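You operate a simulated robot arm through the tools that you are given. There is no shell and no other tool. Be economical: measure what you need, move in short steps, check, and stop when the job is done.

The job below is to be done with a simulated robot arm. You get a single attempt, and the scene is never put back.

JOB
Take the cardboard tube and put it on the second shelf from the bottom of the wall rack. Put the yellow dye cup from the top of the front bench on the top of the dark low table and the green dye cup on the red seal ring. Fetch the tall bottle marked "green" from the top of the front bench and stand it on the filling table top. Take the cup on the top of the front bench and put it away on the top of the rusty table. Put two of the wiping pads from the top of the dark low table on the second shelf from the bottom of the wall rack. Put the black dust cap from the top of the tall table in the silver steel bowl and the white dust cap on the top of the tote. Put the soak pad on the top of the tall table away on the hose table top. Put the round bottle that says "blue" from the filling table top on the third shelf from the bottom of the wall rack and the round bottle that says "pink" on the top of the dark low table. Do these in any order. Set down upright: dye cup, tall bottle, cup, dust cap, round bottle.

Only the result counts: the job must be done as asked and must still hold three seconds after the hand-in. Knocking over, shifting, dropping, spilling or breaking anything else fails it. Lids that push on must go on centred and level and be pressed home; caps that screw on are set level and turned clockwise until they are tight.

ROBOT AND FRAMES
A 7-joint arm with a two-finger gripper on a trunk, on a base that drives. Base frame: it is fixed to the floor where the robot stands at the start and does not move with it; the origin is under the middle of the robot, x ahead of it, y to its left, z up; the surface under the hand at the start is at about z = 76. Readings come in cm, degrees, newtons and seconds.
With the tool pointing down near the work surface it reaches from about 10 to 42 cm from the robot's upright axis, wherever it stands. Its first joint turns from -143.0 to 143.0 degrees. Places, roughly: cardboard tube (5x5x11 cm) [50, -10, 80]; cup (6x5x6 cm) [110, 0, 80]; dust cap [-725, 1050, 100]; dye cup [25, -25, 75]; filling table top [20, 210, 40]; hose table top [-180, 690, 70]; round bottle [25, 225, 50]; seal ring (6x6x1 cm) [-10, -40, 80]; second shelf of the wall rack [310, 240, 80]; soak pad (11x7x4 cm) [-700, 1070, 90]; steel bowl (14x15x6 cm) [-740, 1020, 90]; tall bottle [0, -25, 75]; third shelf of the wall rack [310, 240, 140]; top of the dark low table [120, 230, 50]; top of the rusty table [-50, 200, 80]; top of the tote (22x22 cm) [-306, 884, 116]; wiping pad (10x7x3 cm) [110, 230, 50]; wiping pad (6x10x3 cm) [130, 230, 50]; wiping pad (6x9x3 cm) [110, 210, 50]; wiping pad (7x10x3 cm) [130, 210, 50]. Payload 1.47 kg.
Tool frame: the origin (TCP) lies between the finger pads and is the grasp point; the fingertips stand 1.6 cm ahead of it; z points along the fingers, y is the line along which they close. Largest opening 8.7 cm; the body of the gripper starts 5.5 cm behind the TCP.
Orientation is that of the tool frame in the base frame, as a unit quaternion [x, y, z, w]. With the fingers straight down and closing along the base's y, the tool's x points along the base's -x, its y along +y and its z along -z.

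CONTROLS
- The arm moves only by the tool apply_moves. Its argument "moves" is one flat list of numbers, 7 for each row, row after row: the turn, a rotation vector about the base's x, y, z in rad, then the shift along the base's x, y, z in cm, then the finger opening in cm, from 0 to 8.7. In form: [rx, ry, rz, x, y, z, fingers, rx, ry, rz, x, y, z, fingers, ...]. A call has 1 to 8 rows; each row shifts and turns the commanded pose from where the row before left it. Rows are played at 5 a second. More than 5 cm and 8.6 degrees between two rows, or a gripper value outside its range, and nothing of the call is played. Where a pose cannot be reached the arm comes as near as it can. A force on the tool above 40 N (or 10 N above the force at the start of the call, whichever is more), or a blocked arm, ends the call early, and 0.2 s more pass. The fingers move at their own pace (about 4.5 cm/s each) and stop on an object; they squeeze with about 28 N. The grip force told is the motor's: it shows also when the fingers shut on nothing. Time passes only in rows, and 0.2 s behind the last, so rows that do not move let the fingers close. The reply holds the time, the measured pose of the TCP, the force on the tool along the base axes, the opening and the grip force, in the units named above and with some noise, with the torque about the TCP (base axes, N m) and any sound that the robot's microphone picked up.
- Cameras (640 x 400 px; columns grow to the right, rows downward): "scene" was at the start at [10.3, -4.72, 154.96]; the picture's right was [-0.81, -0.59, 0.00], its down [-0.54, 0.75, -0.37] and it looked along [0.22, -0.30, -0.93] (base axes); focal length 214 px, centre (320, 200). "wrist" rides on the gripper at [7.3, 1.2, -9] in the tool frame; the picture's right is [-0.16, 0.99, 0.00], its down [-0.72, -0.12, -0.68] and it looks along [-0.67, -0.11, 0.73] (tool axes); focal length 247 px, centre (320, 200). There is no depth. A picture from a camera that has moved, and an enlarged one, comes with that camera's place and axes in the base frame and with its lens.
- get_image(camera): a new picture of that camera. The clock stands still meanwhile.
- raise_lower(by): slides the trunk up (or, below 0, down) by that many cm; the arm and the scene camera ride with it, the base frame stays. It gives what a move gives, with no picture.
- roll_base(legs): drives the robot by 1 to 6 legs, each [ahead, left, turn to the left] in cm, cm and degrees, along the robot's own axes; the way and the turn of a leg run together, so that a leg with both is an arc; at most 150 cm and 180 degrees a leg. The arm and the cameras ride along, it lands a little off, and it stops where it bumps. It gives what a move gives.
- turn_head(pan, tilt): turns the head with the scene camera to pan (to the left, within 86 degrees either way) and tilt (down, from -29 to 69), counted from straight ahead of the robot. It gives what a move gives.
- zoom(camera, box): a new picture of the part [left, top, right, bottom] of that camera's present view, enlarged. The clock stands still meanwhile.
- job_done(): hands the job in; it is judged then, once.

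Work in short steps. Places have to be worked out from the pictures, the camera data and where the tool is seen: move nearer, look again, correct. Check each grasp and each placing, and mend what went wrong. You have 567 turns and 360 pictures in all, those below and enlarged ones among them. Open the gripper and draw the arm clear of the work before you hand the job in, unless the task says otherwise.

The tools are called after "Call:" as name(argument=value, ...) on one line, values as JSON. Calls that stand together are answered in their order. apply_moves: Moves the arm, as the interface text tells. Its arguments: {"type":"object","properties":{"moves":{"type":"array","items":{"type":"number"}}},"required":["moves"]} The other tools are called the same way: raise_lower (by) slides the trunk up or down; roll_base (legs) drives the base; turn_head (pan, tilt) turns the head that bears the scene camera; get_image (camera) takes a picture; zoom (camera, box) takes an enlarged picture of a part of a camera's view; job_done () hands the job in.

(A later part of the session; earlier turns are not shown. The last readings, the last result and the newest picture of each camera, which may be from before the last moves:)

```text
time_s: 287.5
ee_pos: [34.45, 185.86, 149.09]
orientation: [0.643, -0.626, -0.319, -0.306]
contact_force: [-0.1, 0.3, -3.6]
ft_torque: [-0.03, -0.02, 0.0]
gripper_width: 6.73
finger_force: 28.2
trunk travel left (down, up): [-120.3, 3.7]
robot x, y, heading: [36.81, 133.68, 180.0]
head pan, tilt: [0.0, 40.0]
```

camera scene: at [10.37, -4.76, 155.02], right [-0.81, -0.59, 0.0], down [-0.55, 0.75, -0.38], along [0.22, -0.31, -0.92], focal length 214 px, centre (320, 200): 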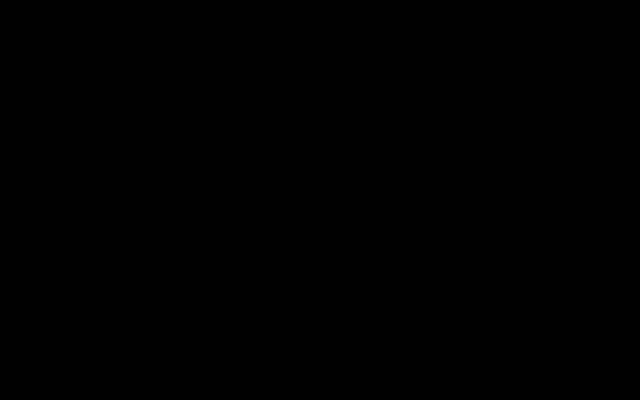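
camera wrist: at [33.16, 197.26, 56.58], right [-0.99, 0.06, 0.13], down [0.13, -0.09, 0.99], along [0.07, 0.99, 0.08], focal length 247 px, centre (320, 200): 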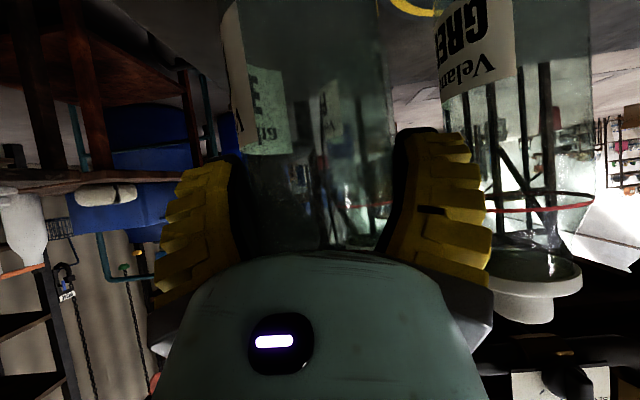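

Call:
raise_lower(by=3.5)

Call:
apply_moves(moves=[0, 0, 0, 0, 1, 2, 4, 0, 0, 0, 0, 1, 2, 4, 0, 0, 0, 0, 0, 0, 4])

Call:
roll_base(legs=[[0, 0, -90], [54, -78, 0], [54, -78, 0]])

Call:
get_image(camera="wrist")

```text
time_s: 288.3
ee_pos: [34.46, 185.88, 152.47]
orientation: [0.644, -0.625, -0.319, -0.304]
contact_force: [0.0, -0.1, -5.0]
ft_torque: [-0.05, -0.06, 0.03]
gripper_width: 6.72
finger_force: 27.8
trunk travel left (down, up): [-123.8, 0.2]
robot x, y, heading: [36.29, 133.65, 180.0]
head pan, tilt: [0.0, 40.0]
```

```text
time_s: 289.1
ee_pos: [34.36, 188.0, 156.54]
orientation: [0.644, -0.624, -0.321, -0.305]
contact_force: [-0.3, -0.3, -4.2]
ft_torque: [-0.03, -0.02, 0.03]
gripper_width: 6.69
finger_force: 27.8
trunk travel left (down, up): [-123.8, 0.2]
robot x, y, heading: [36.84, 133.68, 180.1]
head pan, tilt: [0.0, 40.0]
```

```text
time_s: 302.4
ee_pos: [246.12, 246.2, 156.58]
orientation: [-0.015, 0.897, 0.012, 0.442]
contact_force: [-0.8, -0.1, -3.9]
ft_torque: [0.02, 0.05, -0.03]
gripper_width: 6.61
finger_force: 28.1
trunk travel left (down, up): [-123.8, 0.2]
robot x, y, heading: [191.8, 243.75, 90.4]
head pan, tilt: [0.0, 40.0]
```

```text
282 pictures are left
camera wrist: at [234.53, 246.98, 155.99], right [0.06, 0.99, 0.13], down [-0.09, -0.13, 0.99], along [0.99, -0.07, 0.09], focal length 247 px, centre (320, 200)
```

wrist: 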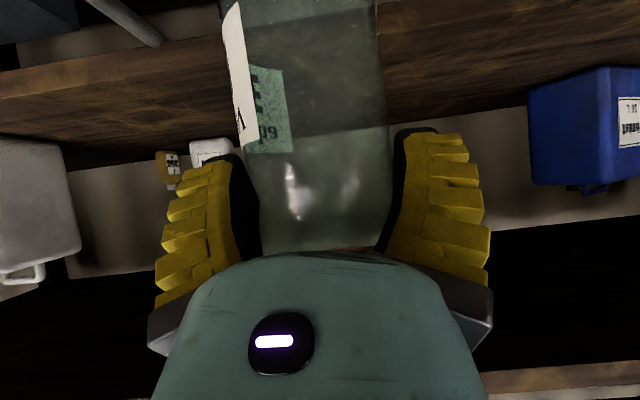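

The shelf's front edge is at x≈266, z≈141. I drive in 28 cm with the bottle about 5 cm above the shelf.

Call:
roll_base(legs=[[0, -28.4, -0.4]])

Call:
get_image(camera="wrist")

```text
time_s: 304.4
ee_pos: [274.45, 245.81, 156.49]
orientation: [-0.013, 0.897, 0.011, 0.442]
contact_force: [-0.1, -0.4, -4.1]
ft_torque: [0.0, 0.02, 0.01]
gripper_width: 6.63
finger_force: 27.9
trunk travel left (down, up): [-123.8, 0.2]
robot x, y, heading: [220.04, 243.57, 90.1]
head pan, tilt: [0.0, 40.0]
```

```text
281 pictures are left
camera wrist: at [262.84, 246.77, 155.98], right [0.06, 0.99, 0.13], down [-0.09, -0.13, 0.99], along [0.99, -0.07, 0.09], focal length 247 px, centre (320, 200)
```

wrist: 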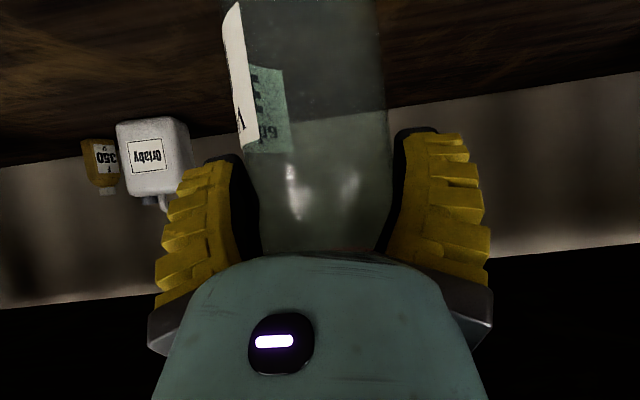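

Call:
raise_lower(by=-4.2)

Call:
raise_lower(by=-0.5)

Call:
raise_lower(by=-0.4)

```text
time_s: 305.3
ee_pos: [274.56, 245.9, 152.36]
orientation: [-0.013, 0.896, 0.011, 0.443]
contact_force: [0.7, 0.1, -4.4]
ft_torque: [-0.03, 0.05, 0.02]
gripper_width: 6.63
finger_force: 27.7
trunk travel left (down, up): [-119.6, 4.4]
robot x, y, heading: [220.28, 243.22, 89.9]
head pan, tilt: [0.0, 40.0]
```

```text
time_s: 305.8
ee_pos: [274.5, 245.9, 151.79]
orientation: [-0.014, 0.897, 0.011, 0.441]
contact_force: [-0.7, 0.4, -4.7]
ft_torque: [-0.02, 0.04, 0.02]
gripper_width: 6.65
finger_force: 28.3
trunk travel left (down, up): [-119.1, 4.9]
robot x, y, heading: [219.9, 243.54, 90.0]
head pan, tilt: [0.0, 40.0]
```

```text
time_s: 306.3
ee_pos: [274.45, 245.82, 151.35]
orientation: [-0.013, 0.897, 0.011, 0.442]
contact_force: [0.8, -0.3, -3.8]
ft_torque: [0.01, 0.05, 0.01]
gripper_width: 6.61
finger_force: 27.9
trunk travel left (down, up): [-118.7, 5.3]
robot x, y, heading: [220.45, 243.45, 89.9]
head pan, tilt: [0.0, 40.0]
```

Call:
raise_lower(by=-0.4)

Call:
raise_lower(by=-0.4)

Call:
get_image(camera="wrist")

```text
time_s: 306.9
ee_pos: [274.49, 245.85, 150.95]
orientation: [-0.014, 0.897, 0.011, 0.441]
contact_force: [0.3, -0.1, -3.4]
ft_torque: [0.02, 0.02, 0.01]
gripper_width: 6.59
finger_force: 28.1
trunk travel left (down, up): [-118.3, 5.7]
robot x, y, heading: [220.54, 243.19, 90.0]
head pan, tilt: [0.0, 40.0]
```

```text
time_s: 307.4
ee_pos: [274.62, 245.82, 150.55]
orientation: [-0.015, 0.897, 0.011, 0.442]
contact_force: [0.9, -1.0, -3.6]
ft_torque: [-0.03, 0.02, 0.02]
gripper_width: 6.58
finger_force: 28.2
trunk travel left (down, up): [-117.9, 6.1]
robot x, y, heading: [220.86, 243.49, 90.0]
head pan, tilt: [0.0, 40.0]
```

```text
280 pictures are left
camera wrist: at [262.84, 246.77, 150.08], right [0.06, 0.99, 0.13], down [-0.09, -0.13, 0.99], along [0.99, -0.07, 0.09], focal length 247 px, centre (320, 200)
```

wrist: 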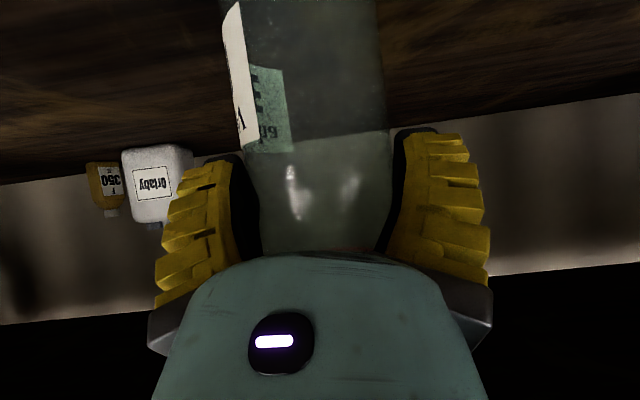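

Not touching yet; I continue in small steps.

Call:
raise_lower(by=-0.4)

Call:
raise_lower(by=-0.3)

Call:
raise_lower(by=-0.3)

```text
time_s: 307.9
ee_pos: [274.48, 245.84, 150.11]
orientation: [-0.014, 0.897, 0.012, 0.442]
contact_force: [-0.4, -0.4, -3.3]
ft_torque: [0.01, 0.01, 0.01]
gripper_width: 6.59
finger_force: 27.7
trunk travel left (down, up): [-117.5, 6.5]
robot x, y, heading: [220.59, 242.86, 90.2]
head pan, tilt: [0.0, 40.0]
```

```text
time_s: 308.4
ee_pos: [274.52, 246.0, 149.9]
orientation: [-0.014, 0.897, 0.011, 0.441]
contact_force: [0.3, 0.3, -4.0]
ft_torque: [0.02, 0.06, 0.03]
gripper_width: 6.61
finger_force: 28.1
trunk travel left (down, up): [-117.2, 6.8]
robot x, y, heading: [220.55, 243.33, 89.7]
head pan, tilt: [0.0, 40.0]
```

```text
time_s: 309.0
ee_pos: [274.63, 245.93, 149.56]
orientation: [-0.014, 0.897, 0.011, 0.442]
contact_force: [0.3, -0.2, -3.2]
ft_torque: [0.0, 0.08, 0.02]
gripper_width: 6.61
finger_force: 28.0
trunk travel left (down, up): [-116.9, 7.1]
robot x, y, heading: [220.34, 243.29, 90.0]
head pan, tilt: [0.0, 40.0]
```

Call:
raise_lower(by=-0.3)

Call:
raise_lower(by=-0.3)

Call:
get_image(camera="wrist")

```text
time_s: 309.5
ee_pos: [274.53, 245.95, 149.17]
orientation: [-0.014, 0.897, 0.012, 0.442]
contact_force: [0.3, 0.7, -4.0]
ft_torque: [0.0, 0.03, 0.03]
gripper_width: 6.64
finger_force: 28.0
trunk travel left (down, up): [-116.6, 7.4]
robot x, y, heading: [220.52, 243.42, 89.9]
head pan, tilt: [0.0, 40.0]
```

```text
time_s: 310.0
ee_pos: [274.51, 245.91, 149.0]
orientation: [-0.014, 0.897, 0.011, 0.442]
contact_force: [0.8, 0.0, -4.1]
ft_torque: [0.0, 0.06, -0.03]
gripper_width: 6.59
finger_force: 27.9
trunk travel left (down, up): [-116.3, 7.7]
robot x, y, heading: [220.66, 243.54, 89.8]
head pan, tilt: [0.0, 40.0]
```

```text
279 pictures are left
camera wrist: at [262.84, 246.77, 148.48], right [0.06, 0.99, 0.13], down [-0.09, -0.13, 0.99], along [0.99, -0.07, 0.09], focal length 247 px, centre (320, 200)
```

wrist: 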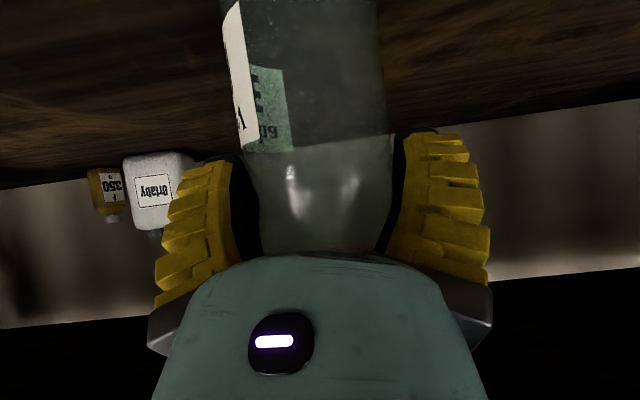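

Call:
raise_lower(by=-0.4)

Call:
raise_lower(by=-0.4)

Call:
raise_lower(by=-0.4)

```text
time_s: 310.5
ee_pos: [274.42, 245.83, 148.65]
orientation: [-0.015, 0.897, 0.012, 0.442]
contact_force: [0.1, 0.4, -3.8]
ft_torque: [-0.02, 0.05, -0.04]
gripper_width: 6.61
finger_force: 28.2
trunk travel left (down, up): [-115.9, 8.1]
robot x, y, heading: [220.62, 243.37, 89.9]
head pan, tilt: [0.0, 40.0]
```

```text
time_s: 311.1
ee_pos: [274.54, 245.8, 148.31]
orientation: [-0.014, 0.896, 0.011, 0.443]
contact_force: [-0.3, -0.9, -1.6]
ft_torque: [0.02, -0.17, -0.02]
gripper_width: 6.59
finger_force: 28.2
trunk travel left (down, up): [-115.5, 8.5]
robot x, y, heading: [220.33, 243.49, 90.0]
head pan, tilt: [0.0, 40.0]
```

```text
time_s: 311.6
ee_pos: [274.66, 245.85, 148.11]
orientation: [-0.014, 0.896, 0.01, 0.445]
contact_force: [-4.4, -0.1, 13.7]
ft_torque: [0.02, -0.26, -0.01]
gripper_width: 6.7
finger_force: 28.2
trunk travel left (down, up): [-115.1, 8.9]
robot x, y, heading: [220.45, 243.52, 90.0]
head pan, tilt: [0.0, 40.0]
```

Contact. I ease up slightly and release.

Call:
raise_lower(by=0.2)

Call:
apply_moves(moves=[0, 0, 0, 0, 0, 0, 6.8, 0, 0, 0, 0, 0, 0, 7.2, 0, 0, 0, 0, 0, 0, 7.8, 0, 0, 0, 0, 0, 0, 8.7, 0, 0, 0, 0, 0, 0, 8.7])

Call:
get_image(camera="wrist")

```text
time_s: 312.1
ee_pos: [274.56, 245.84, 147.97]
orientation: [-0.014, 0.897, 0.01, 0.442]
contact_force: [1.6, -2.8, 4.6]
ft_torque: [-0.01, -0.3, -0.12]
gripper_width: 6.62
finger_force: 28.5
trunk travel left (down, up): [-115.3, 8.7]
robot x, y, heading: [220.64, 243.19, 89.8]
head pan, tilt: [0.0, 40.0]
```

```text
time_s: 313.3
ee_pos: [274.49, 245.95, 148.04]
orientation: [-0.014, 0.897, 0.012, 0.442]
contact_force: [0.1, -0.1, -0.4]
ft_torque: [0.03, 0.01, 0.0]
gripper_width: 8.69
finger_force: 0.0
trunk travel left (down, up): [-115.3, 8.7]
robot x, y, heading: [220.38, 243.14, 89.9]
head pan, tilt: [0.0, 40.0]
```

```text
278 pictures are left
camera wrist: at [262.86, 246.77, 147.5], right [0.06, 0.99, 0.13], down [-0.09, -0.13, 0.99], along [0.99, -0.07, 0.09], focal length 247 px, centre (320, 200)
```

wrist: 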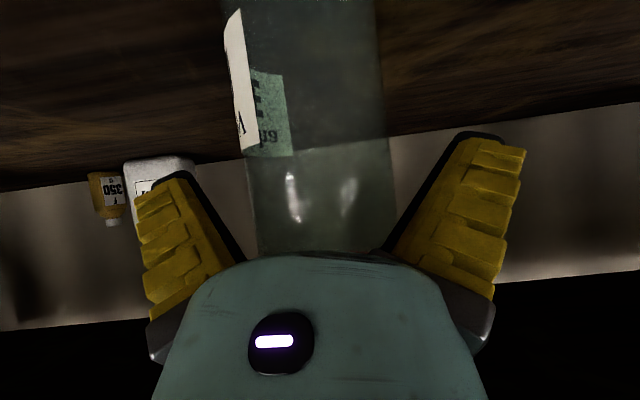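

It stands free. I back straight out and check.

Call:
roll_base(legs=[[0, 12, 0], [0, 24, 0]])

Call:
get_image(camera="wrist")

```text
time_s: 315.9
ee_pos: [238.75, 245.84, 148.08]
orientation: [-0.013, 0.897, 0.011, 0.441]
contact_force: [0.1, -0.7, 0.0]
ft_torque: [-0.02, -0.01, 0.02]
gripper_width: 8.71
finger_force: 0.1
trunk travel left (down, up): [-115.3, 8.7]
robot x, y, heading: [185.08, 243.6, 89.8]
head pan, tilt: [0.0, 40.0]
```

```text
277 pictures are left
camera wrist: at [227.06, 246.76, 147.5], right [0.06, 0.99, 0.13], down [-0.1, -0.13, 0.99], along [0.99, -0.08, 0.09], focal length 247 px, centre (320, 200)
```

wrist: 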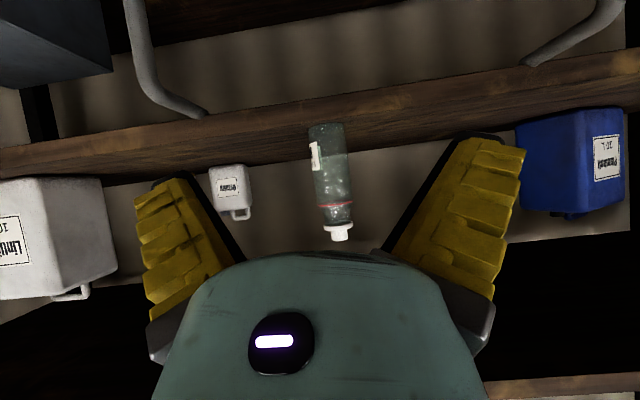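

BLUE stands on the third shelf. Next PINK at ≈(29, 223.5): I'll approach from the south-east (facing 135°) to miss the green bottle and pipe.

Call:
roll_base(legs=[[-70, 106, 0], [0, 0, 135]])

Call:
apply_moves(moves=[0, 0, 0, 0, 0, -4, 8.7, 0, 0, 0, 0, 0, -4, 8.7, 0, 0, 0, 1.4, -1.4, -4, 8.7, 0, 0, 0, 1.4, -1.4, -3, 8.7, 0, 0, 0, 0, 0, 0, 8.7])

Call:
raise_lower(by=-40)

Call:
get_image(camera="wrist")

```text
time_s: 327.8
ee_pos: [39.76, 214.19, 147.93]
orientation: [0.824, -0.355, -0.408, -0.171]
contact_force: [0.1, 0.5, 0.3]
ft_torque: [0.07, -0.03, -0.01]
gripper_width: 8.72
finger_force: 0.0
trunk travel left (down, up): [-115.3, 8.7]
robot x, y, heading: [77.67, 175.35, -138.4]
head pan, tilt: [0.0, 40.0]
```

```text
time_s: 329.0
ee_pos: [42.8, 211.28, 132.94]
orientation: [0.824, -0.355, -0.408, -0.172]
contact_force: [0.5, -0.3, -0.3]
ft_torque: [0.0, 0.03, -0.01]
gripper_width: 8.68
finger_force: 0.0
trunk travel left (down, up): [-115.3, 8.7]
robot x, y, heading: [77.32, 175.54, -138.3]
head pan, tilt: [0.0, 40.0]
```

```text
time_s: 332.9
ee_pos: [42.66, 211.36, 92.88]
orientation: [0.824, -0.354, -0.408, -0.171]
contact_force: [-0.7, 0.3, 0.5]
ft_torque: [-0.03, 0.0, -0.03]
gripper_width: 8.7
finger_force: 0.1
trunk travel left (down, up): [-75.3, 48.7]
robot x, y, heading: [77.69, 175.4, -138.5]
head pan, tilt: [0.0, 40.0]
```

```text
276 pictures are left
camera wrist: at [49.74, 202.26, 92.45], right [-0.78, -0.61, 0.13], down [0.16, 0.01, 0.99], along [-0.61, 0.79, 0.09], focal length 247 px, centre (320, 200)
```

wrist: 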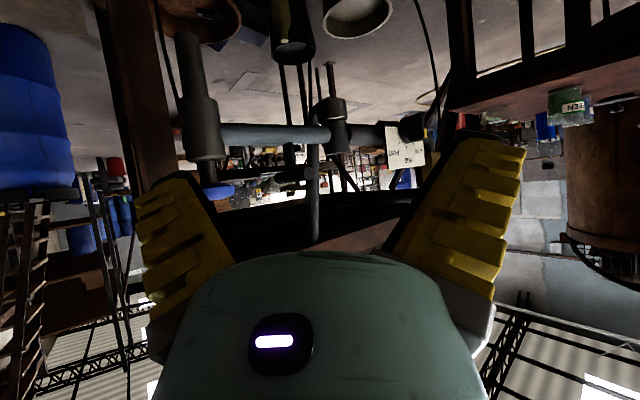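

Call:
raise_lower(by=-37.5)

Call:
get_image(camera="wrist")

```text
time_s: 336.5
ee_pos: [42.68, 211.36, 55.47]
orientation: [0.824, -0.354, -0.408, -0.171]
contact_force: [0.9, -0.6, 0.3]
ft_torque: [-0.02, 0.04, 0.0]
gripper_width: 8.71
finger_force: 0.0
trunk travel left (down, up): [-37.8, 86.2]
robot x, y, heading: [77.56, 175.26, -138.2]
head pan, tilt: [0.0, 40.0]
```

```text
275 pictures are left
camera wrist: at [49.73, 202.26, 54.95], right [-0.78, -0.61, 0.13], down [0.16, 0.01, 0.99], along [-0.61, 0.79, 0.09], focal length 247 px, centre (320, 200)
```

wrist: 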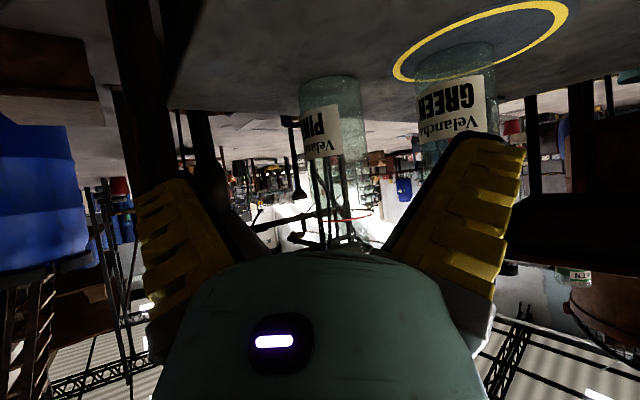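

PINK is at ≈(29.9, 224.1). I advance most of the way along the facing direction and look.

Call:
roll_base(legs=[[0.6, -10, 0]])

Call:
get_image(camera="wrist")

```text
time_s: 337.6
ee_pos: [35.61, 218.44, 55.42]
orientation: [0.823, -0.355, -0.407, -0.172]
contact_force: [0.2, 0.7, 0.5]
ft_torque: [-0.02, 0.0, 0.02]
gripper_width: 8.68
finger_force: 0.0
trunk travel left (down, up): [-37.8, 86.2]
robot x, y, heading: [70.32, 182.71, -138.4]
head pan, tilt: [0.0, 40.0]
```

```text
274 pictures are left
camera wrist: at [42.66, 209.38, 54.95], right [-0.78, -0.61, 0.13], down [0.16, 0.01, 0.99], along [-0.6, 0.79, 0.09], focal length 247 px, centre (320, 200)
```

wrist: 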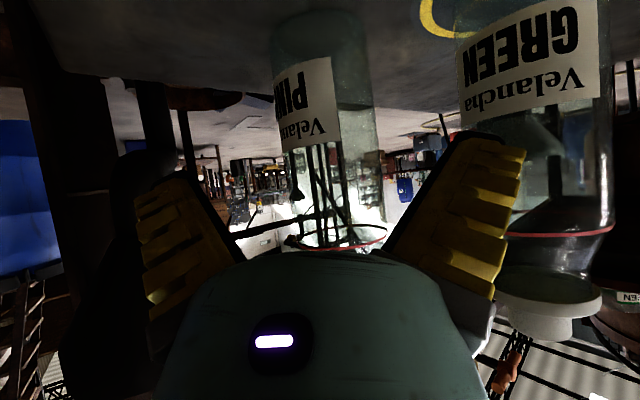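

Aligned within 0.5 cm; GREEN is about 1 cm clear of the right finger. I advance 7.2 with a slight 0.3 shift right.

Call:
roll_base(legs=[[0.6, -7.1, 0]])

Call:
get_image(camera="wrist")

```text
time_s: 338.6
ee_pos: [30.39, 223.37, 55.45]
orientation: [0.824, -0.354, -0.408, -0.171]
contact_force: [0.1, 0.3, -0.6]
ft_torque: [0.05, 0.03, 0.01]
gripper_width: 8.71
finger_force: 0.0
trunk travel left (down, up): [-37.8, 86.2]
robot x, y, heading: [64.95, 187.13, -138.2]
head pan, tilt: [0.0, 40.0]
heard: snap
```

```text
273 pictures are left
camera wrist: at [37.38, 214.35, 54.95], right [-0.78, -0.61, 0.13], down [0.16, 0.01, 0.99], along [-0.61, 0.79, 0.09], focal length 247 px, centre (320, 200)
```

wrist: 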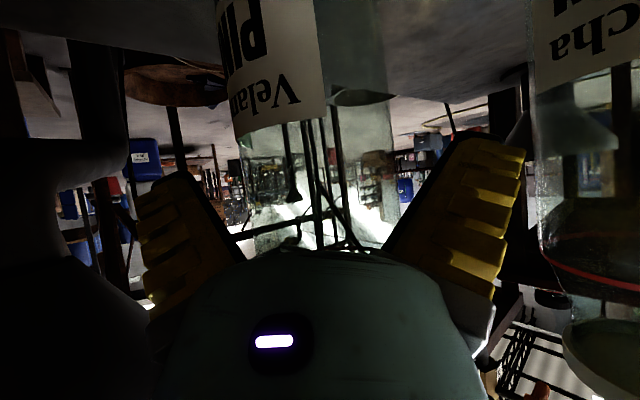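

A "snap" was heard. I look at what is near on the left before doing anything.

Call:
zoom(camera="wrist", box=[0, 0, 260, 220])

Call:
zoom(camera="wrist", box=[200, 0, 640, 275])

```text
1.82 times, centred on (130, 110) of wrist
camera zoom: at [37.38, 214.35, 54.95], right [-0.78, -0.61, 0.13], down [0.16, 0.01, 0.99], along [-0.61, 0.79, 0.09], focal length 449 px, centre (666, 364)
```

zoom: 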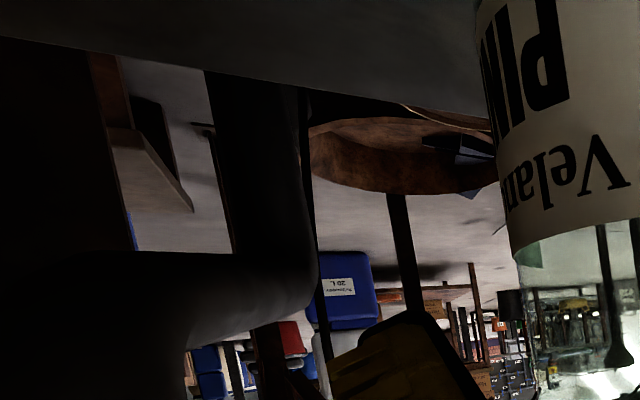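

```text
1.45 times, centred on (420, 138) of wrist
camera zoom: at [37.38, 214.35, 54.95], right [-0.78, -0.61, 0.13], down [0.16, 0.01, 0.99], along [-0.61, 0.79, 0.09], focal length 359 px, centre (174, 291)
```

zoom: 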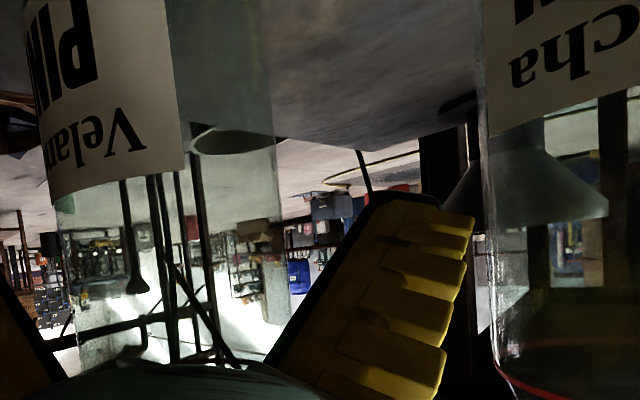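

Nothing visibly displaced; forces are about zero and PINK sits centred between the fingers. I close gently and check.

Call:
apply_moves(moves=[0, 0, 0, 0, 0, 0, 6.8, 0, 0, 0, 0, 0, 0, 4, 0, 0, 0, 0, 0, 0, 4, 0, 0, 0, 0, 0, 0, 4])

Call:
raise_lower(by=1.5)

Call:
get_image(camera="wrist")

```text
time_s: 339.6
ee_pos: [30.39, 223.4, 55.41]
orientation: [0.824, -0.354, -0.407, -0.171]
contact_force: [0.3, 1.5, 0.1]
ft_torque: [0.14, 0.0, -0.01]
gripper_width: 6.91
finger_force: 28.1
trunk travel left (down, up): [-37.8, 86.2]
robot x, y, heading: [65.56, 187.69, -138.1]
head pan, tilt: [0.0, 40.0]
```

```text
time_s: 340.3
ee_pos: [30.46, 223.35, 56.82]
orientation: [0.824, -0.355, -0.407, -0.171]
contact_force: [0.1, -0.3, -3.8]
ft_torque: [0.03, -0.02, -0.01]
gripper_width: 6.93
finger_force: 28.6
trunk travel left (down, up): [-39.3, 84.7]
robot x, y, heading: [64.96, 187.38, -138.4]
head pan, tilt: [0.0, 40.0]
```

```text
270 pictures are left
camera wrist: at [37.45, 214.28, 56.41], right [-0.78, -0.61, 0.13], down [0.16, 0.01, 0.99], along [-0.61, 0.79, 0.08], focal length 247 px, centre (320, 200)
```

wrist: 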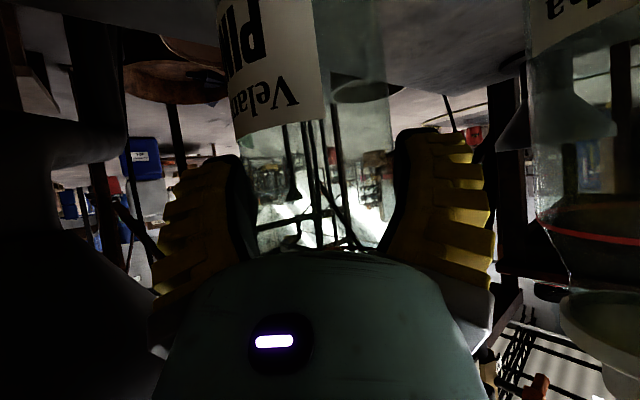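

Held (3.8 N). I withdraw along the same path, then raise.

Call:
roll_base(legs=[[-0.6, 7.1, 0], [-0.6, 16, 0]])

Call:
raise_lower(by=40)

Call:
get_image(camera="wrist")

```text
time_s: 342.3
ee_pos: [46.83, 206.92, 57.02]
orientation: [0.824, -0.354, -0.408, -0.171]
contact_force: [0.0, -0.6, -4.5]
ft_torque: [-0.01, -0.03, 0.02]
gripper_width: 6.95
finger_force: 28.2
trunk travel left (down, up): [-39.3, 84.7]
robot x, y, heading: [81.45, 171.58, -138.2]
head pan, tilt: [0.0, 40.0]
```

```text
time_s: 346.1
ee_pos: [46.74, 206.89, 96.95]
orientation: [0.824, -0.355, -0.408, -0.172]
contact_force: [0.1, 0.0, -3.9]
ft_torque: [-0.04, -0.04, -0.02]
gripper_width: 6.94
finger_force: 28.1
trunk travel left (down, up): [-79.3, 44.7]
robot x, y, heading: [81.65, 171.15, -138.2]
head pan, tilt: [0.0, 40.0]
```

```text
269 pictures are left
camera wrist: at [53.73, 197.82, 96.42], right [-0.78, -0.61, 0.13], down [0.16, 0.01, 0.99], along [-0.6, 0.79, 0.09], focal length 247 px, centre (320, 200)
```

wrist: 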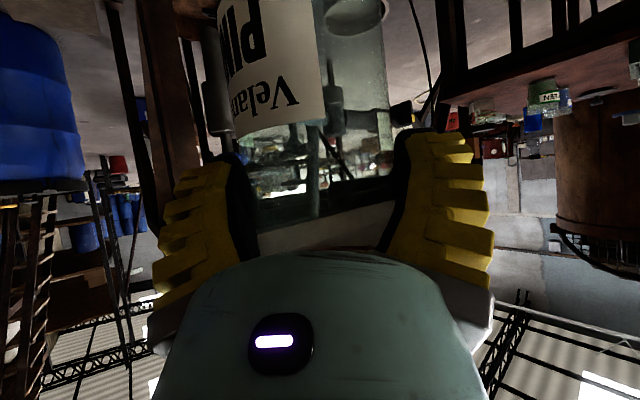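

Now to the dark table: target (110, 219), facing +y. I turn to heading 180 and drive over.

Call:
roll_base(legs=[[0, 0, -41.8], [-31.4, 8, 0]])

Call:
raise_lower(by=-22)

Call:
get_image(camera="wrist")

```text
time_s: 350.3
ee_pos: [111.33, 212.49, 96.89]
orientation: [0.641, -0.629, -0.317, -0.306]
contact_force: [0.6, -0.3, -4.3]
ft_torque: [-0.01, 0.02, -0.01]
gripper_width: 6.92
finger_force: 27.9
trunk travel left (down, up): [-79.3, 44.7]
robot x, y, heading: [112.88, 162.66, 179.0]
head pan, tilt: [0.0, 40.0]
```

```text
time_s: 352.6
ee_pos: [111.32, 212.54, 74.91]
orientation: [0.64, -0.628, -0.318, -0.307]
contact_force: [0.1, 0.5, -3.4]
ft_torque: [-0.02, 0.01, -0.01]
gripper_width: 6.9
finger_force: 28.1
trunk travel left (down, up): [-57.3, 66.7]
robot x, y, heading: [112.8, 162.65, 179.3]
head pan, tilt: [0.0, 40.0]
```

```text
268 pictures are left
camera wrist: at [110.28, 201.12, 74.44], right [-0.99, 0.07, 0.13], down [0.12, -0.1, 0.99], along [0.09, 0.99, 0.09], focal length 247 px, centre (320, 200)
```

wrist: 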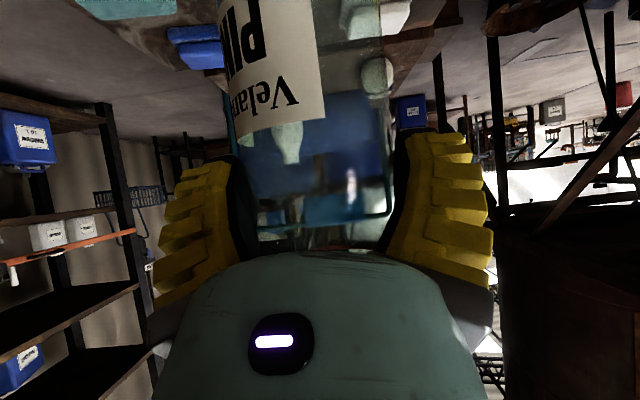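

Call:
roll_base(legs=[[0, -5.5, 0]])

Call:
raise_lower(by=-12.5)

Call:
raise_lower(by=-1)

Call:
get_image(camera="wrist")

```text
time_s: 353.5
ee_pos: [111.39, 218.09, 74.96]
orientation: [0.64, -0.628, -0.318, -0.308]
contact_force: [-0.1, 0.7, -3.7]
ft_torque: [-0.04, 0.01, -0.01]
gripper_width: 6.88
finger_force: 27.6
trunk travel left (down, up): [-57.3, 66.7]
robot x, y, heading: [112.72, 168.37, 179.4]
head pan, tilt: [0.0, 40.0]
```

```text
time_s: 355.1
ee_pos: [111.26, 218.1, 62.4]
orientation: [0.64, -0.628, -0.318, -0.308]
contact_force: [0.3, -0.5, -4.5]
ft_torque: [0.01, 0.01, -0.03]
gripper_width: 6.85
finger_force: 28.4
trunk travel left (down, up): [-44.8, 79.2]
robot x, y, heading: [113.15, 168.28, 179.5]
head pan, tilt: [0.0, 40.0]
```

```text
time_s: 355.7
ee_pos: [111.36, 218.13, 61.52]
orientation: [0.64, -0.628, -0.319, -0.307]
contact_force: [1.1, 0.3, -4.5]
ft_torque: [0.0, -0.01, -0.02]
gripper_width: 6.87
finger_force: 28.2
trunk travel left (down, up): [-43.8, 80.2]
robot x, y, heading: [112.52, 168.21, 179.2]
head pan, tilt: [0.0, 40.0]
```

```text
267 pictures are left
camera wrist: at [110.31, 206.57, 60.95], right [-0.99, 0.07, 0.13], down [0.12, -0.1, 0.99], along [0.09, 0.99, 0.09], focal length 247 px, centre (320, 200)
```

wrist: 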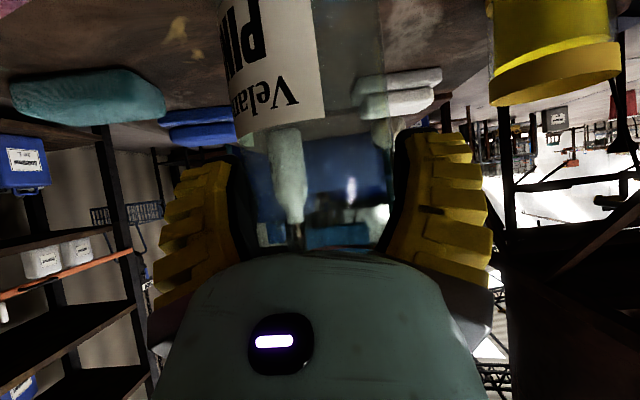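

Call:
raise_lower(by=-0.5)

Call:
raise_lower(by=-0.4)

Call:
raise_lower(by=-0.4)

```text
time_s: 356.2
ee_pos: [111.38, 218.02, 60.93]
orientation: [0.64, -0.628, -0.318, -0.307]
contact_force: [0.2, 0.6, -4.1]
ft_torque: [-0.05, 0.02, 0.03]
gripper_width: 6.87
finger_force: 27.4
trunk travel left (down, up): [-43.3, 80.7]
robot x, y, heading: [113.11, 168.09, 179.6]
head pan, tilt: [0.0, 40.0]
```

```text
time_s: 356.7
ee_pos: [111.48, 218.11, 60.61]
orientation: [0.64, -0.628, -0.319, -0.308]
contact_force: [0.8, -0.7, -5.0]
ft_torque: [-0.02, -0.05, 0.03]
gripper_width: 6.89
finger_force: 27.5
trunk travel left (down, up): [-42.9, 81.1]
robot x, y, heading: [112.62, 167.82, 179.3]
head pan, tilt: [0.0, 40.0]
```

```text
time_s: 357.3
ee_pos: [111.47, 218.28, 60.44]
orientation: [0.64, -0.627, -0.32, -0.309]
contact_force: [-0.4, -4.1, 13.6]
ft_torque: [0.16, -0.06, -0.08]
gripper_width: 6.93
finger_force: 28.0
trunk travel left (down, up): [-42.5, 81.5]
robot x, y, heading: [113.13, 168.38, 179.2]
head pan, tilt: [0.0, 40.0]
heard: snap
```

Contact made. I ease up and release.

Call:
raise_lower(by=0.2)

Call:
apply_moves(moves=[0, 0, 0, 0, 0, 0, 7.1, 0, 0, 0, 0, 0, 0, 7.4, 0, 0, 0, 0, 0, 0, 8, 0, 0, 0, 0, 0, 0, 8.7, 0, 0, 0, 0, 0, 0, 8.7])

Call:
get_image(camera="wrist")

```text
time_s: 357.8
ee_pos: [111.37, 218.24, 60.43]
orientation: [0.64, -0.627, -0.319, -0.307]
contact_force: [0.7, 0.7, 4.6]
ft_torque: [0.49, -0.03, 0.0]
gripper_width: 6.87
finger_force: 27.6
trunk travel left (down, up): [-42.7, 81.3]
robot x, y, heading: [112.95, 168.18, 179.3]
head pan, tilt: [0.0, 40.0]
```

```text
time_s: 359.0
ee_pos: [111.41, 217.99, 60.27]
orientation: [0.639, -0.628, -0.318, -0.308]
contact_force: [-0.5, 0.1, -0.7]
ft_torque: [0.06, -0.02, 0.02]
gripper_width: 8.7
finger_force: 0.0
trunk travel left (down, up): [-42.7, 81.3]
robot x, y, heading: [112.69, 168.08, 179.3]
head pan, tilt: [0.0, 40.0]
heard: snap
```

```text
266 pictures are left
camera wrist: at [110.31, 206.59, 59.85], right [-0.99, 0.07, 0.13], down [0.12, -0.1, 0.99], along [0.09, 0.99, 0.09], focal length 247 px, centre (320, 200)
```

wrist: 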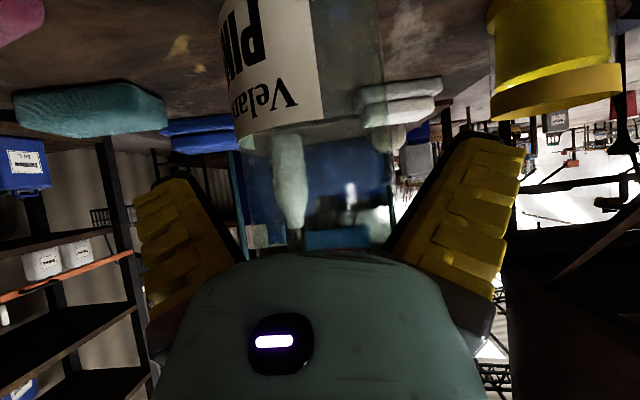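

It stands. I retreat and check.

Call:
roll_base(legs=[[0, 12, 0], [0, 22, 0]])

Call:
get_image(camera="wrist")

```text
time_s: 361.5
ee_pos: [111.07, 184.14, 60.38]
orientation: [0.639, -0.629, -0.318, -0.308]
contact_force: [0.3, 0.2, 0.5]
ft_torque: [0.03, -0.01, 0.02]
gripper_width: 8.69
finger_force: 0.0
trunk travel left (down, up): [-42.7, 81.3]
robot x, y, heading: [112.32, 134.27, 179.2]
head pan, tilt: [0.0, 40.0]
heard: snap
```

```text
265 pictures are left
camera wrist: at [109.98, 172.58, 59.85], right [-0.99, 0.08, 0.13], down [0.12, -0.1, 0.99], along [0.09, 0.99, 0.09], focal length 247 px, centre (320, 200)
```

wrist: 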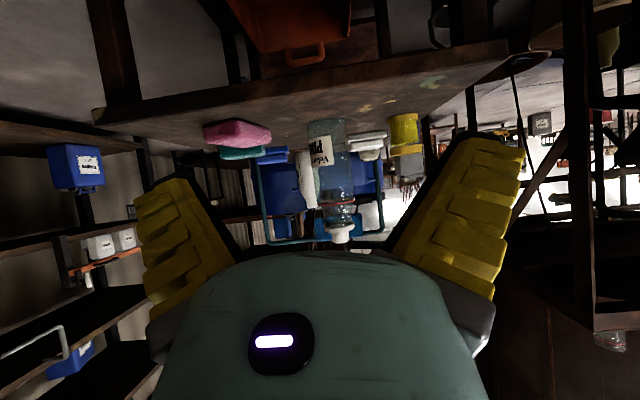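

PINK stands on the dark table. Next, the tall green bottle on the front bench: I raise and drive to the bench's south side, facing +y.

Call:
raise_lower(by=40)

Call:
raise_lower(by=32)

Call:
roll_base(legs=[[53, 120, 0.8], [54, 127, 0]])

Call:
get_image(camera="wrist")

```text
time_s: 365.3
ee_pos: [111.19, 184.11, 100.31]
orientation: [0.639, -0.63, -0.318, -0.308]
contact_force: [0.1, 0.5, 0.0]
ft_torque: [-0.03, 0.03, 0.01]
gripper_width: 8.72
finger_force: 0.1
trunk travel left (down, up): [-82.7, 41.3]
robot x, y, heading: [112.64, 134.03, 179.1]
head pan, tilt: [0.0, 40.0]
```

```text
time_s: 368.5
ee_pos: [111.02, 184.09, 132.43]
orientation: [0.639, -0.629, -0.318, -0.308]
contact_force: [-0.1, -0.2, 0.0]
ft_torque: [0.01, 0.02, -0.02]
gripper_width: 8.69
finger_force: 0.0
trunk travel left (down, up): [-114.7, 9.3]
robot x, y, heading: [112.48, 133.85, 179.2]
head pan, tilt: [0.0, 40.0]
```

```text
time_s: 381.5
ee_pos: [1.32, -60.08, 132.42]
orientation: [0.64, -0.629, -0.318, -0.308]
contact_force: [-0.1, -0.1, -0.3]
ft_torque: [-0.03, 0.03, 0.0]
gripper_width: 8.69
finger_force: 0.1
trunk travel left (down, up): [-114.7, 9.3]
robot x, y, heading: [2.74, -110.09, 179.3]
head pan, tilt: [0.0, 40.0]
```

```text
264 pictures are left
camera wrist: at [0.17, -71.56, 131.86], right [-0.99, 0.08, 0.13], down [0.12, -0.1, 0.99], along [0.09, 0.99, 0.09], focal length 247 px, centre (320, 200)
```

wrist: 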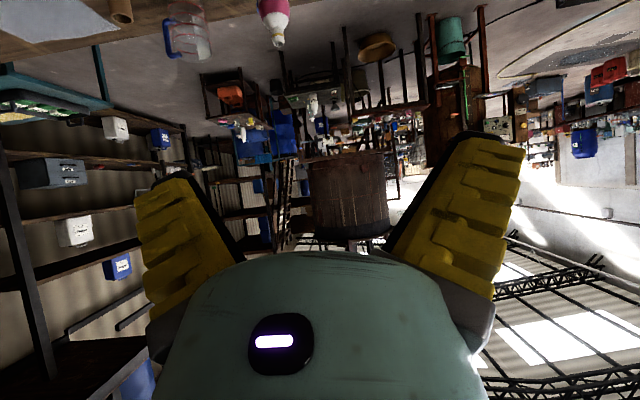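

Bench is out of view at this height; I lower toward gripping height (z≈90) in front of the bench.

Call:
raise_lower(by=-40)

Call:
get_image(camera="wrist")

```text
time_s: 385.4
ee_pos: [1.28, -60.15, 92.4]
orientation: [0.64, -0.629, -0.318, -0.307]
contact_force: [0.1, -0.1, 0.3]
ft_torque: [-0.01, 0.0, -0.01]
gripper_width: 8.71
finger_force: 0.0
trunk travel left (down, up): [-74.7, 49.3]
robot x, y, heading: [2.7, -110.11, 178.9]
head pan, tilt: [0.0, 40.0]
```

```text
263 pictures are left
camera wrist: at [0.18, -71.55, 91.87], right [-0.99, 0.08, 0.13], down [0.12, -0.1, 0.99], along [0.09, 0.99, 0.09], focal length 247 px, centre (320, 200)
```

wrist: 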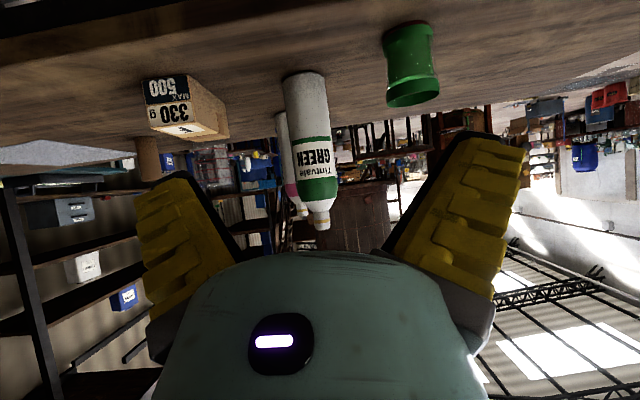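

The bottle reads "Tincture GREEN", at x≈4, y≈−31. I lower 5, align x, and advance 18.

Call:
raise_lower(by=-5)

Call:
roll_base(legs=[[-2.7, -18, 0]])

Call:
get_image(camera="wrist")

```text
time_s: 386.3
ee_pos: [1.21, -60.14, 87.44]
orientation: [0.64, -0.628, -0.319, -0.307]
contact_force: [0.3, 0.5, 0.1]
ft_torque: [0.03, 0.02, -0.03]
gripper_width: 8.7
finger_force: 0.1
trunk travel left (down, up): [-69.7, 54.3]
robot x, y, heading: [2.79, -110.15, 179.3]
head pan, tilt: [0.0, 40.0]
```

```text
time_s: 387.8
ee_pos: [4.01, -42.09, 87.47]
orientation: [0.64, -0.628, -0.318, -0.307]
contact_force: [-0.1, -0.5, -0.4]
ft_torque: [0.0, -0.05, 0.0]
gripper_width: 8.69
finger_force: 0.1
trunk travel left (down, up): [-69.7, 54.3]
robot x, y, heading: [5.89, -92.04, 179.3]
head pan, tilt: [0.0, 40.0]
```

```text
262 pictures are left
camera wrist: at [2.96, -53.49, 86.87], right [-0.99, 0.07, 0.13], down [0.12, -0.1, 0.99], along [0.08, 0.99, 0.09], focal length 247 px, centre (320, 200)
```

wrist: 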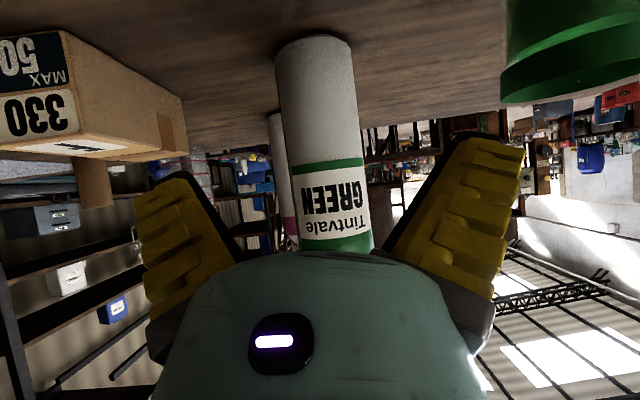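

Call:
roll_base(legs=[[0.1, -10, 0]])

Call:
get_image(camera="wrist")

```text
time_s: 388.9
ee_pos: [4.2, -31.95, 87.48]
orientation: [0.64, -0.628, -0.318, -0.307]
contact_force: [-0.7, -0.2, 0.5]
ft_torque: [0.0, -0.01, -0.01]
gripper_width: 8.7
finger_force: 0.1
trunk travel left (down, up): [-69.7, 54.3]
robot x, y, heading: [5.75, -81.69, 179.2]
head pan, tilt: [0.0, 40.0]
```

```text
261 pictures are left
camera wrist: at [3.08, -43.43, 86.88], right [-0.99, 0.07, 0.13], down [0.12, -0.1, 0.99], along [0.09, 0.99, 0.09], focal length 247 px, centre (320, 200)
```

wrist: 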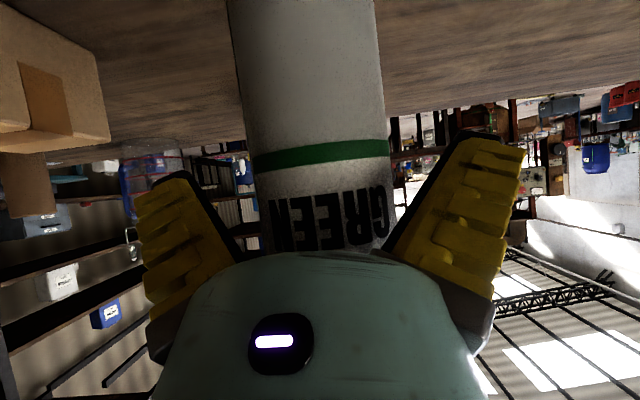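

Call:
roll_base(legs=[[0.2, -0.7, 0]])

Call:
apply_moves(moves=[0, 0, 0, 0, 0, 0, 6.8, 0, 0, 0, 0, 0, 0, 4, 0, 0, 0, 0, 0, 0, 4, 0, 0, 0, 0, 0, 0, 4])

Call:
raise_lower(by=2)

Call:
get_image(camera="wrist")

```text
time_s: 389.7
ee_pos: [3.98, -31.21, 87.49]
orientation: [0.639, -0.629, -0.318, -0.309]
contact_force: [-0.2, -1.0, 3.2]
ft_torque: [0.04, 0.01, 0.01]
gripper_width: 8.69
finger_force: 0.1
trunk travel left (down, up): [-69.7, 54.3]
robot x, y, heading: [5.77, -80.95, 179.2]
head pan, tilt: [0.0, 40.0]
```

```text
time_s: 390.7
ee_pos: [3.96, -31.27, 87.52]
orientation: [0.64, -0.628, -0.318, -0.308]
contact_force: [1.4, 0.4, 0.3]
ft_torque: [0.27, -0.18, -0.08]
gripper_width: 6.56
finger_force: 27.7
trunk travel left (down, up): [-69.7, 54.3]
robot x, y, heading: [5.74, -81.5, 179.2]
head pan, tilt: [0.0, 40.0]
```

```text
time_s: 391.3
ee_pos: [3.91, -31.34, 89.4]
orientation: [0.64, -0.628, -0.318, -0.308]
contact_force: [0.7, 0.0, -4.6]
ft_torque: [-0.04, -0.03, 0.01]
gripper_width: 6.59
finger_force: 28.6
trunk travel left (down, up): [-71.7, 52.3]
robot x, y, heading: [5.64, -81.24, 179.3]
head pan, tilt: [0.0, 40.0]
```

```text
260 pictures are left
camera wrist: at [2.9, -42.84, 88.84], right [-0.99, 0.07, 0.13], down [0.12, -0.1, 0.99], along [0.09, 0.99, 0.09], focal length 247 px, centre (320, 200)
```

wrist: 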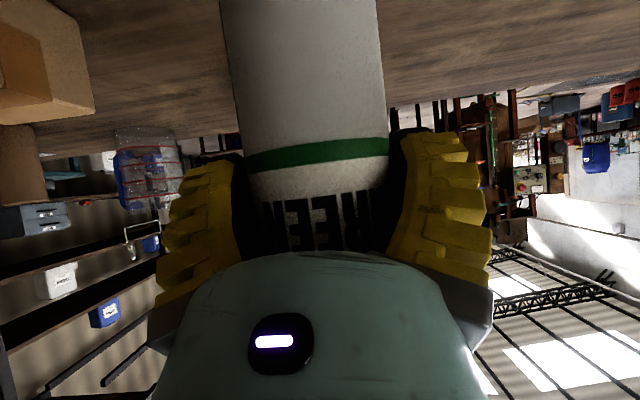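

Held. I raise and drive north to the filling table's south side.

Call:
raise_lower(by=40)

Call:
roll_base(legs=[[-15, -105, 0.7], [-15, -106, 0]])

Call:
get_image(camera="wrist")

```text
time_s: 395.2
ee_pos: [4.12, -31.25, 129.51]
orientation: [0.64, -0.628, -0.318, -0.308]
contact_force: [0.2, -0.4, -5.7]
ft_torque: [-0.02, -0.02, 0.0]
gripper_width: 6.55
finger_force: 27.9
trunk travel left (down, up): [-111.7, 12.3]
robot x, y, heading: [5.1, -81.06, 178.9]
head pan, tilt: [0.0, 40.0]
```

```text
time_s: 405.8
ee_pos: [30.1, 180.4, 129.37]
orientation: [0.65, -0.617, -0.323, -0.303]
contact_force: [0.1, 0.1, -5.0]
ft_torque: [-0.05, 0.02, -0.01]
gripper_width: 6.47
finger_force: 27.7
trunk travel left (down, up): [-111.7, 12.3]
robot x, y, heading: [33.59, 130.5, -179.1]
head pan, tilt: [0.0, 40.0]
```

```text
259 pictures are left
camera wrist: at [29.4, 168.96, 128.87], right [-0.99, 0.04, 0.13], down [0.13, -0.09, 0.99], along [0.05, 0.99, 0.09], focal length 247 px, centre (320, 200)
```

wrist: 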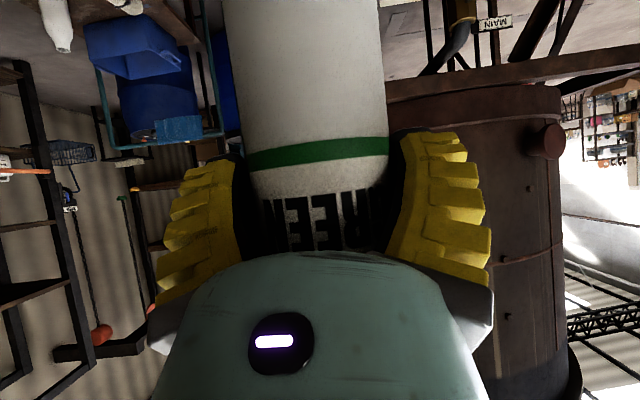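

Call:
raise_lower(by=-40)

Call:
roll_base(legs=[[-4.5, -28.3, -0.9]])

Call:
raise_lower(by=-20)

Call:
get_image(camera="wrist")

```text
time_s: 409.6
ee_pos: [30.11, 180.47, 89.53]
orientation: [0.651, -0.618, -0.322, -0.302]
contact_force: [0.5, 0.2, -5.5]
ft_torque: [-0.03, -0.01, 0.0]
gripper_width: 6.47
finger_force: 27.6
trunk travel left (down, up): [-71.7, 52.3]
robot x, y, heading: [33.54, 130.45, -178.6]
head pan, tilt: [0.0, 40.0]
```

```text
time_s: 411.6
ee_pos: [34.66, 209.2, 89.46]
orientation: [0.647, -0.621, -0.321, -0.304]
contact_force: [0.1, 0.8, -6.6]
ft_torque: [-0.07, 0.01, -0.01]
gripper_width: 6.46
finger_force: 28.1
trunk travel left (down, up): [-71.7, 52.3]
robot x, y, heading: [37.4, 159.1, -179.1]
head pan, tilt: [0.0, 40.0]
```

```text
time_s: 413.8
ee_pos: [34.63, 209.08, 69.43]
orientation: [0.648, -0.621, -0.32, -0.303]
contact_force: [-1.1, 0.5, -6.0]
ft_torque: [-0.04, -0.03, 0.02]
gripper_width: 6.44
finger_force: 27.5
trunk travel left (down, up): [-51.7, 72.3]
robot x, y, heading: [37.44, 159.87, -179.3]
head pan, tilt: [0.0, 40.0]
```

```text
258 pictures are left
camera wrist: at [33.87, 197.67, 68.88], right [-0.99, 0.05, 0.13], down [0.13, -0.09, 0.99], along [0.06, 0.99, 0.09], focal length 247 px, centre (320, 200)
```

wrist: 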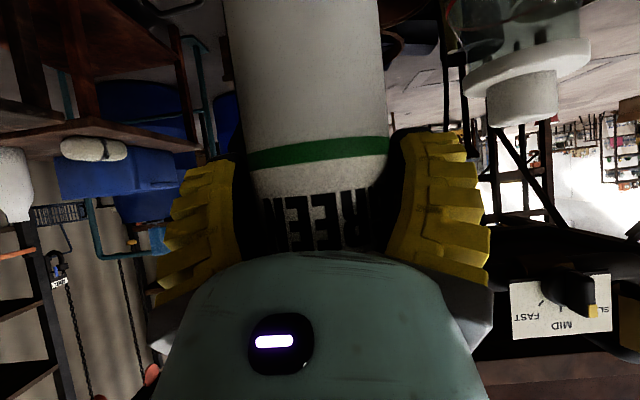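

Call:
raise_lower(by=-11.7)

Call:
raise_lower(by=-0.6)

Call:
raise_lower(by=-0.4)

Call:
raise_lower(by=-0.3)

```text
time_s: 415.2
ee_pos: [34.66, 209.22, 57.67]
orientation: [0.648, -0.621, -0.321, -0.304]
contact_force: [-0.4, -0.5, -4.8]
ft_torque: [-0.07, -0.04, 0.02]
gripper_width: 6.47
finger_force: 27.4
trunk travel left (down, up): [-40.0, 84.0]
robot x, y, heading: [37.05, 159.47, -179.3]
head pan, tilt: [0.0, 40.0]
```

```text
time_s: 415.8
ee_pos: [34.68, 209.19, 57.01]
orientation: [0.648, -0.62, -0.321, -0.304]
contact_force: [0.4, 0.4, -5.5]
ft_torque: [-0.03, -0.03, 0.0]
gripper_width: 6.45
finger_force: 28.5
trunk travel left (down, up): [-39.4, 84.6]
robot x, y, heading: [37.63, 158.7, -179.3]
head pan, tilt: [0.0, 40.0]
```

```text
time_s: 416.3
ee_pos: [34.66, 209.03, 56.68]
orientation: [0.647, -0.62, -0.321, -0.304]
contact_force: [0.0, -0.2, -5.9]
ft_torque: [-0.07, 0.0, 0.04]
gripper_width: 6.44
finger_force: 28.2
trunk travel left (down, up): [-39.0, 85.0]
robot x, y, heading: [37.67, 159.17, -179.3]
head pan, tilt: [0.0, 40.0]
```

```text
time_s: 416.8
ee_pos: [34.58, 209.26, 56.65]
orientation: [0.646, -0.621, -0.322, -0.306]
contact_force: [-0.5, -3.9, 7.6]
ft_torque: [-0.02, 0.02, 0.02]
gripper_width: 6.51
finger_force: 27.6
trunk travel left (down, up): [-38.7, 85.3]
robot x, y, heading: [37.8, 159.37, -179.4]
head pan, tilt: [0.0, 40.0]
```

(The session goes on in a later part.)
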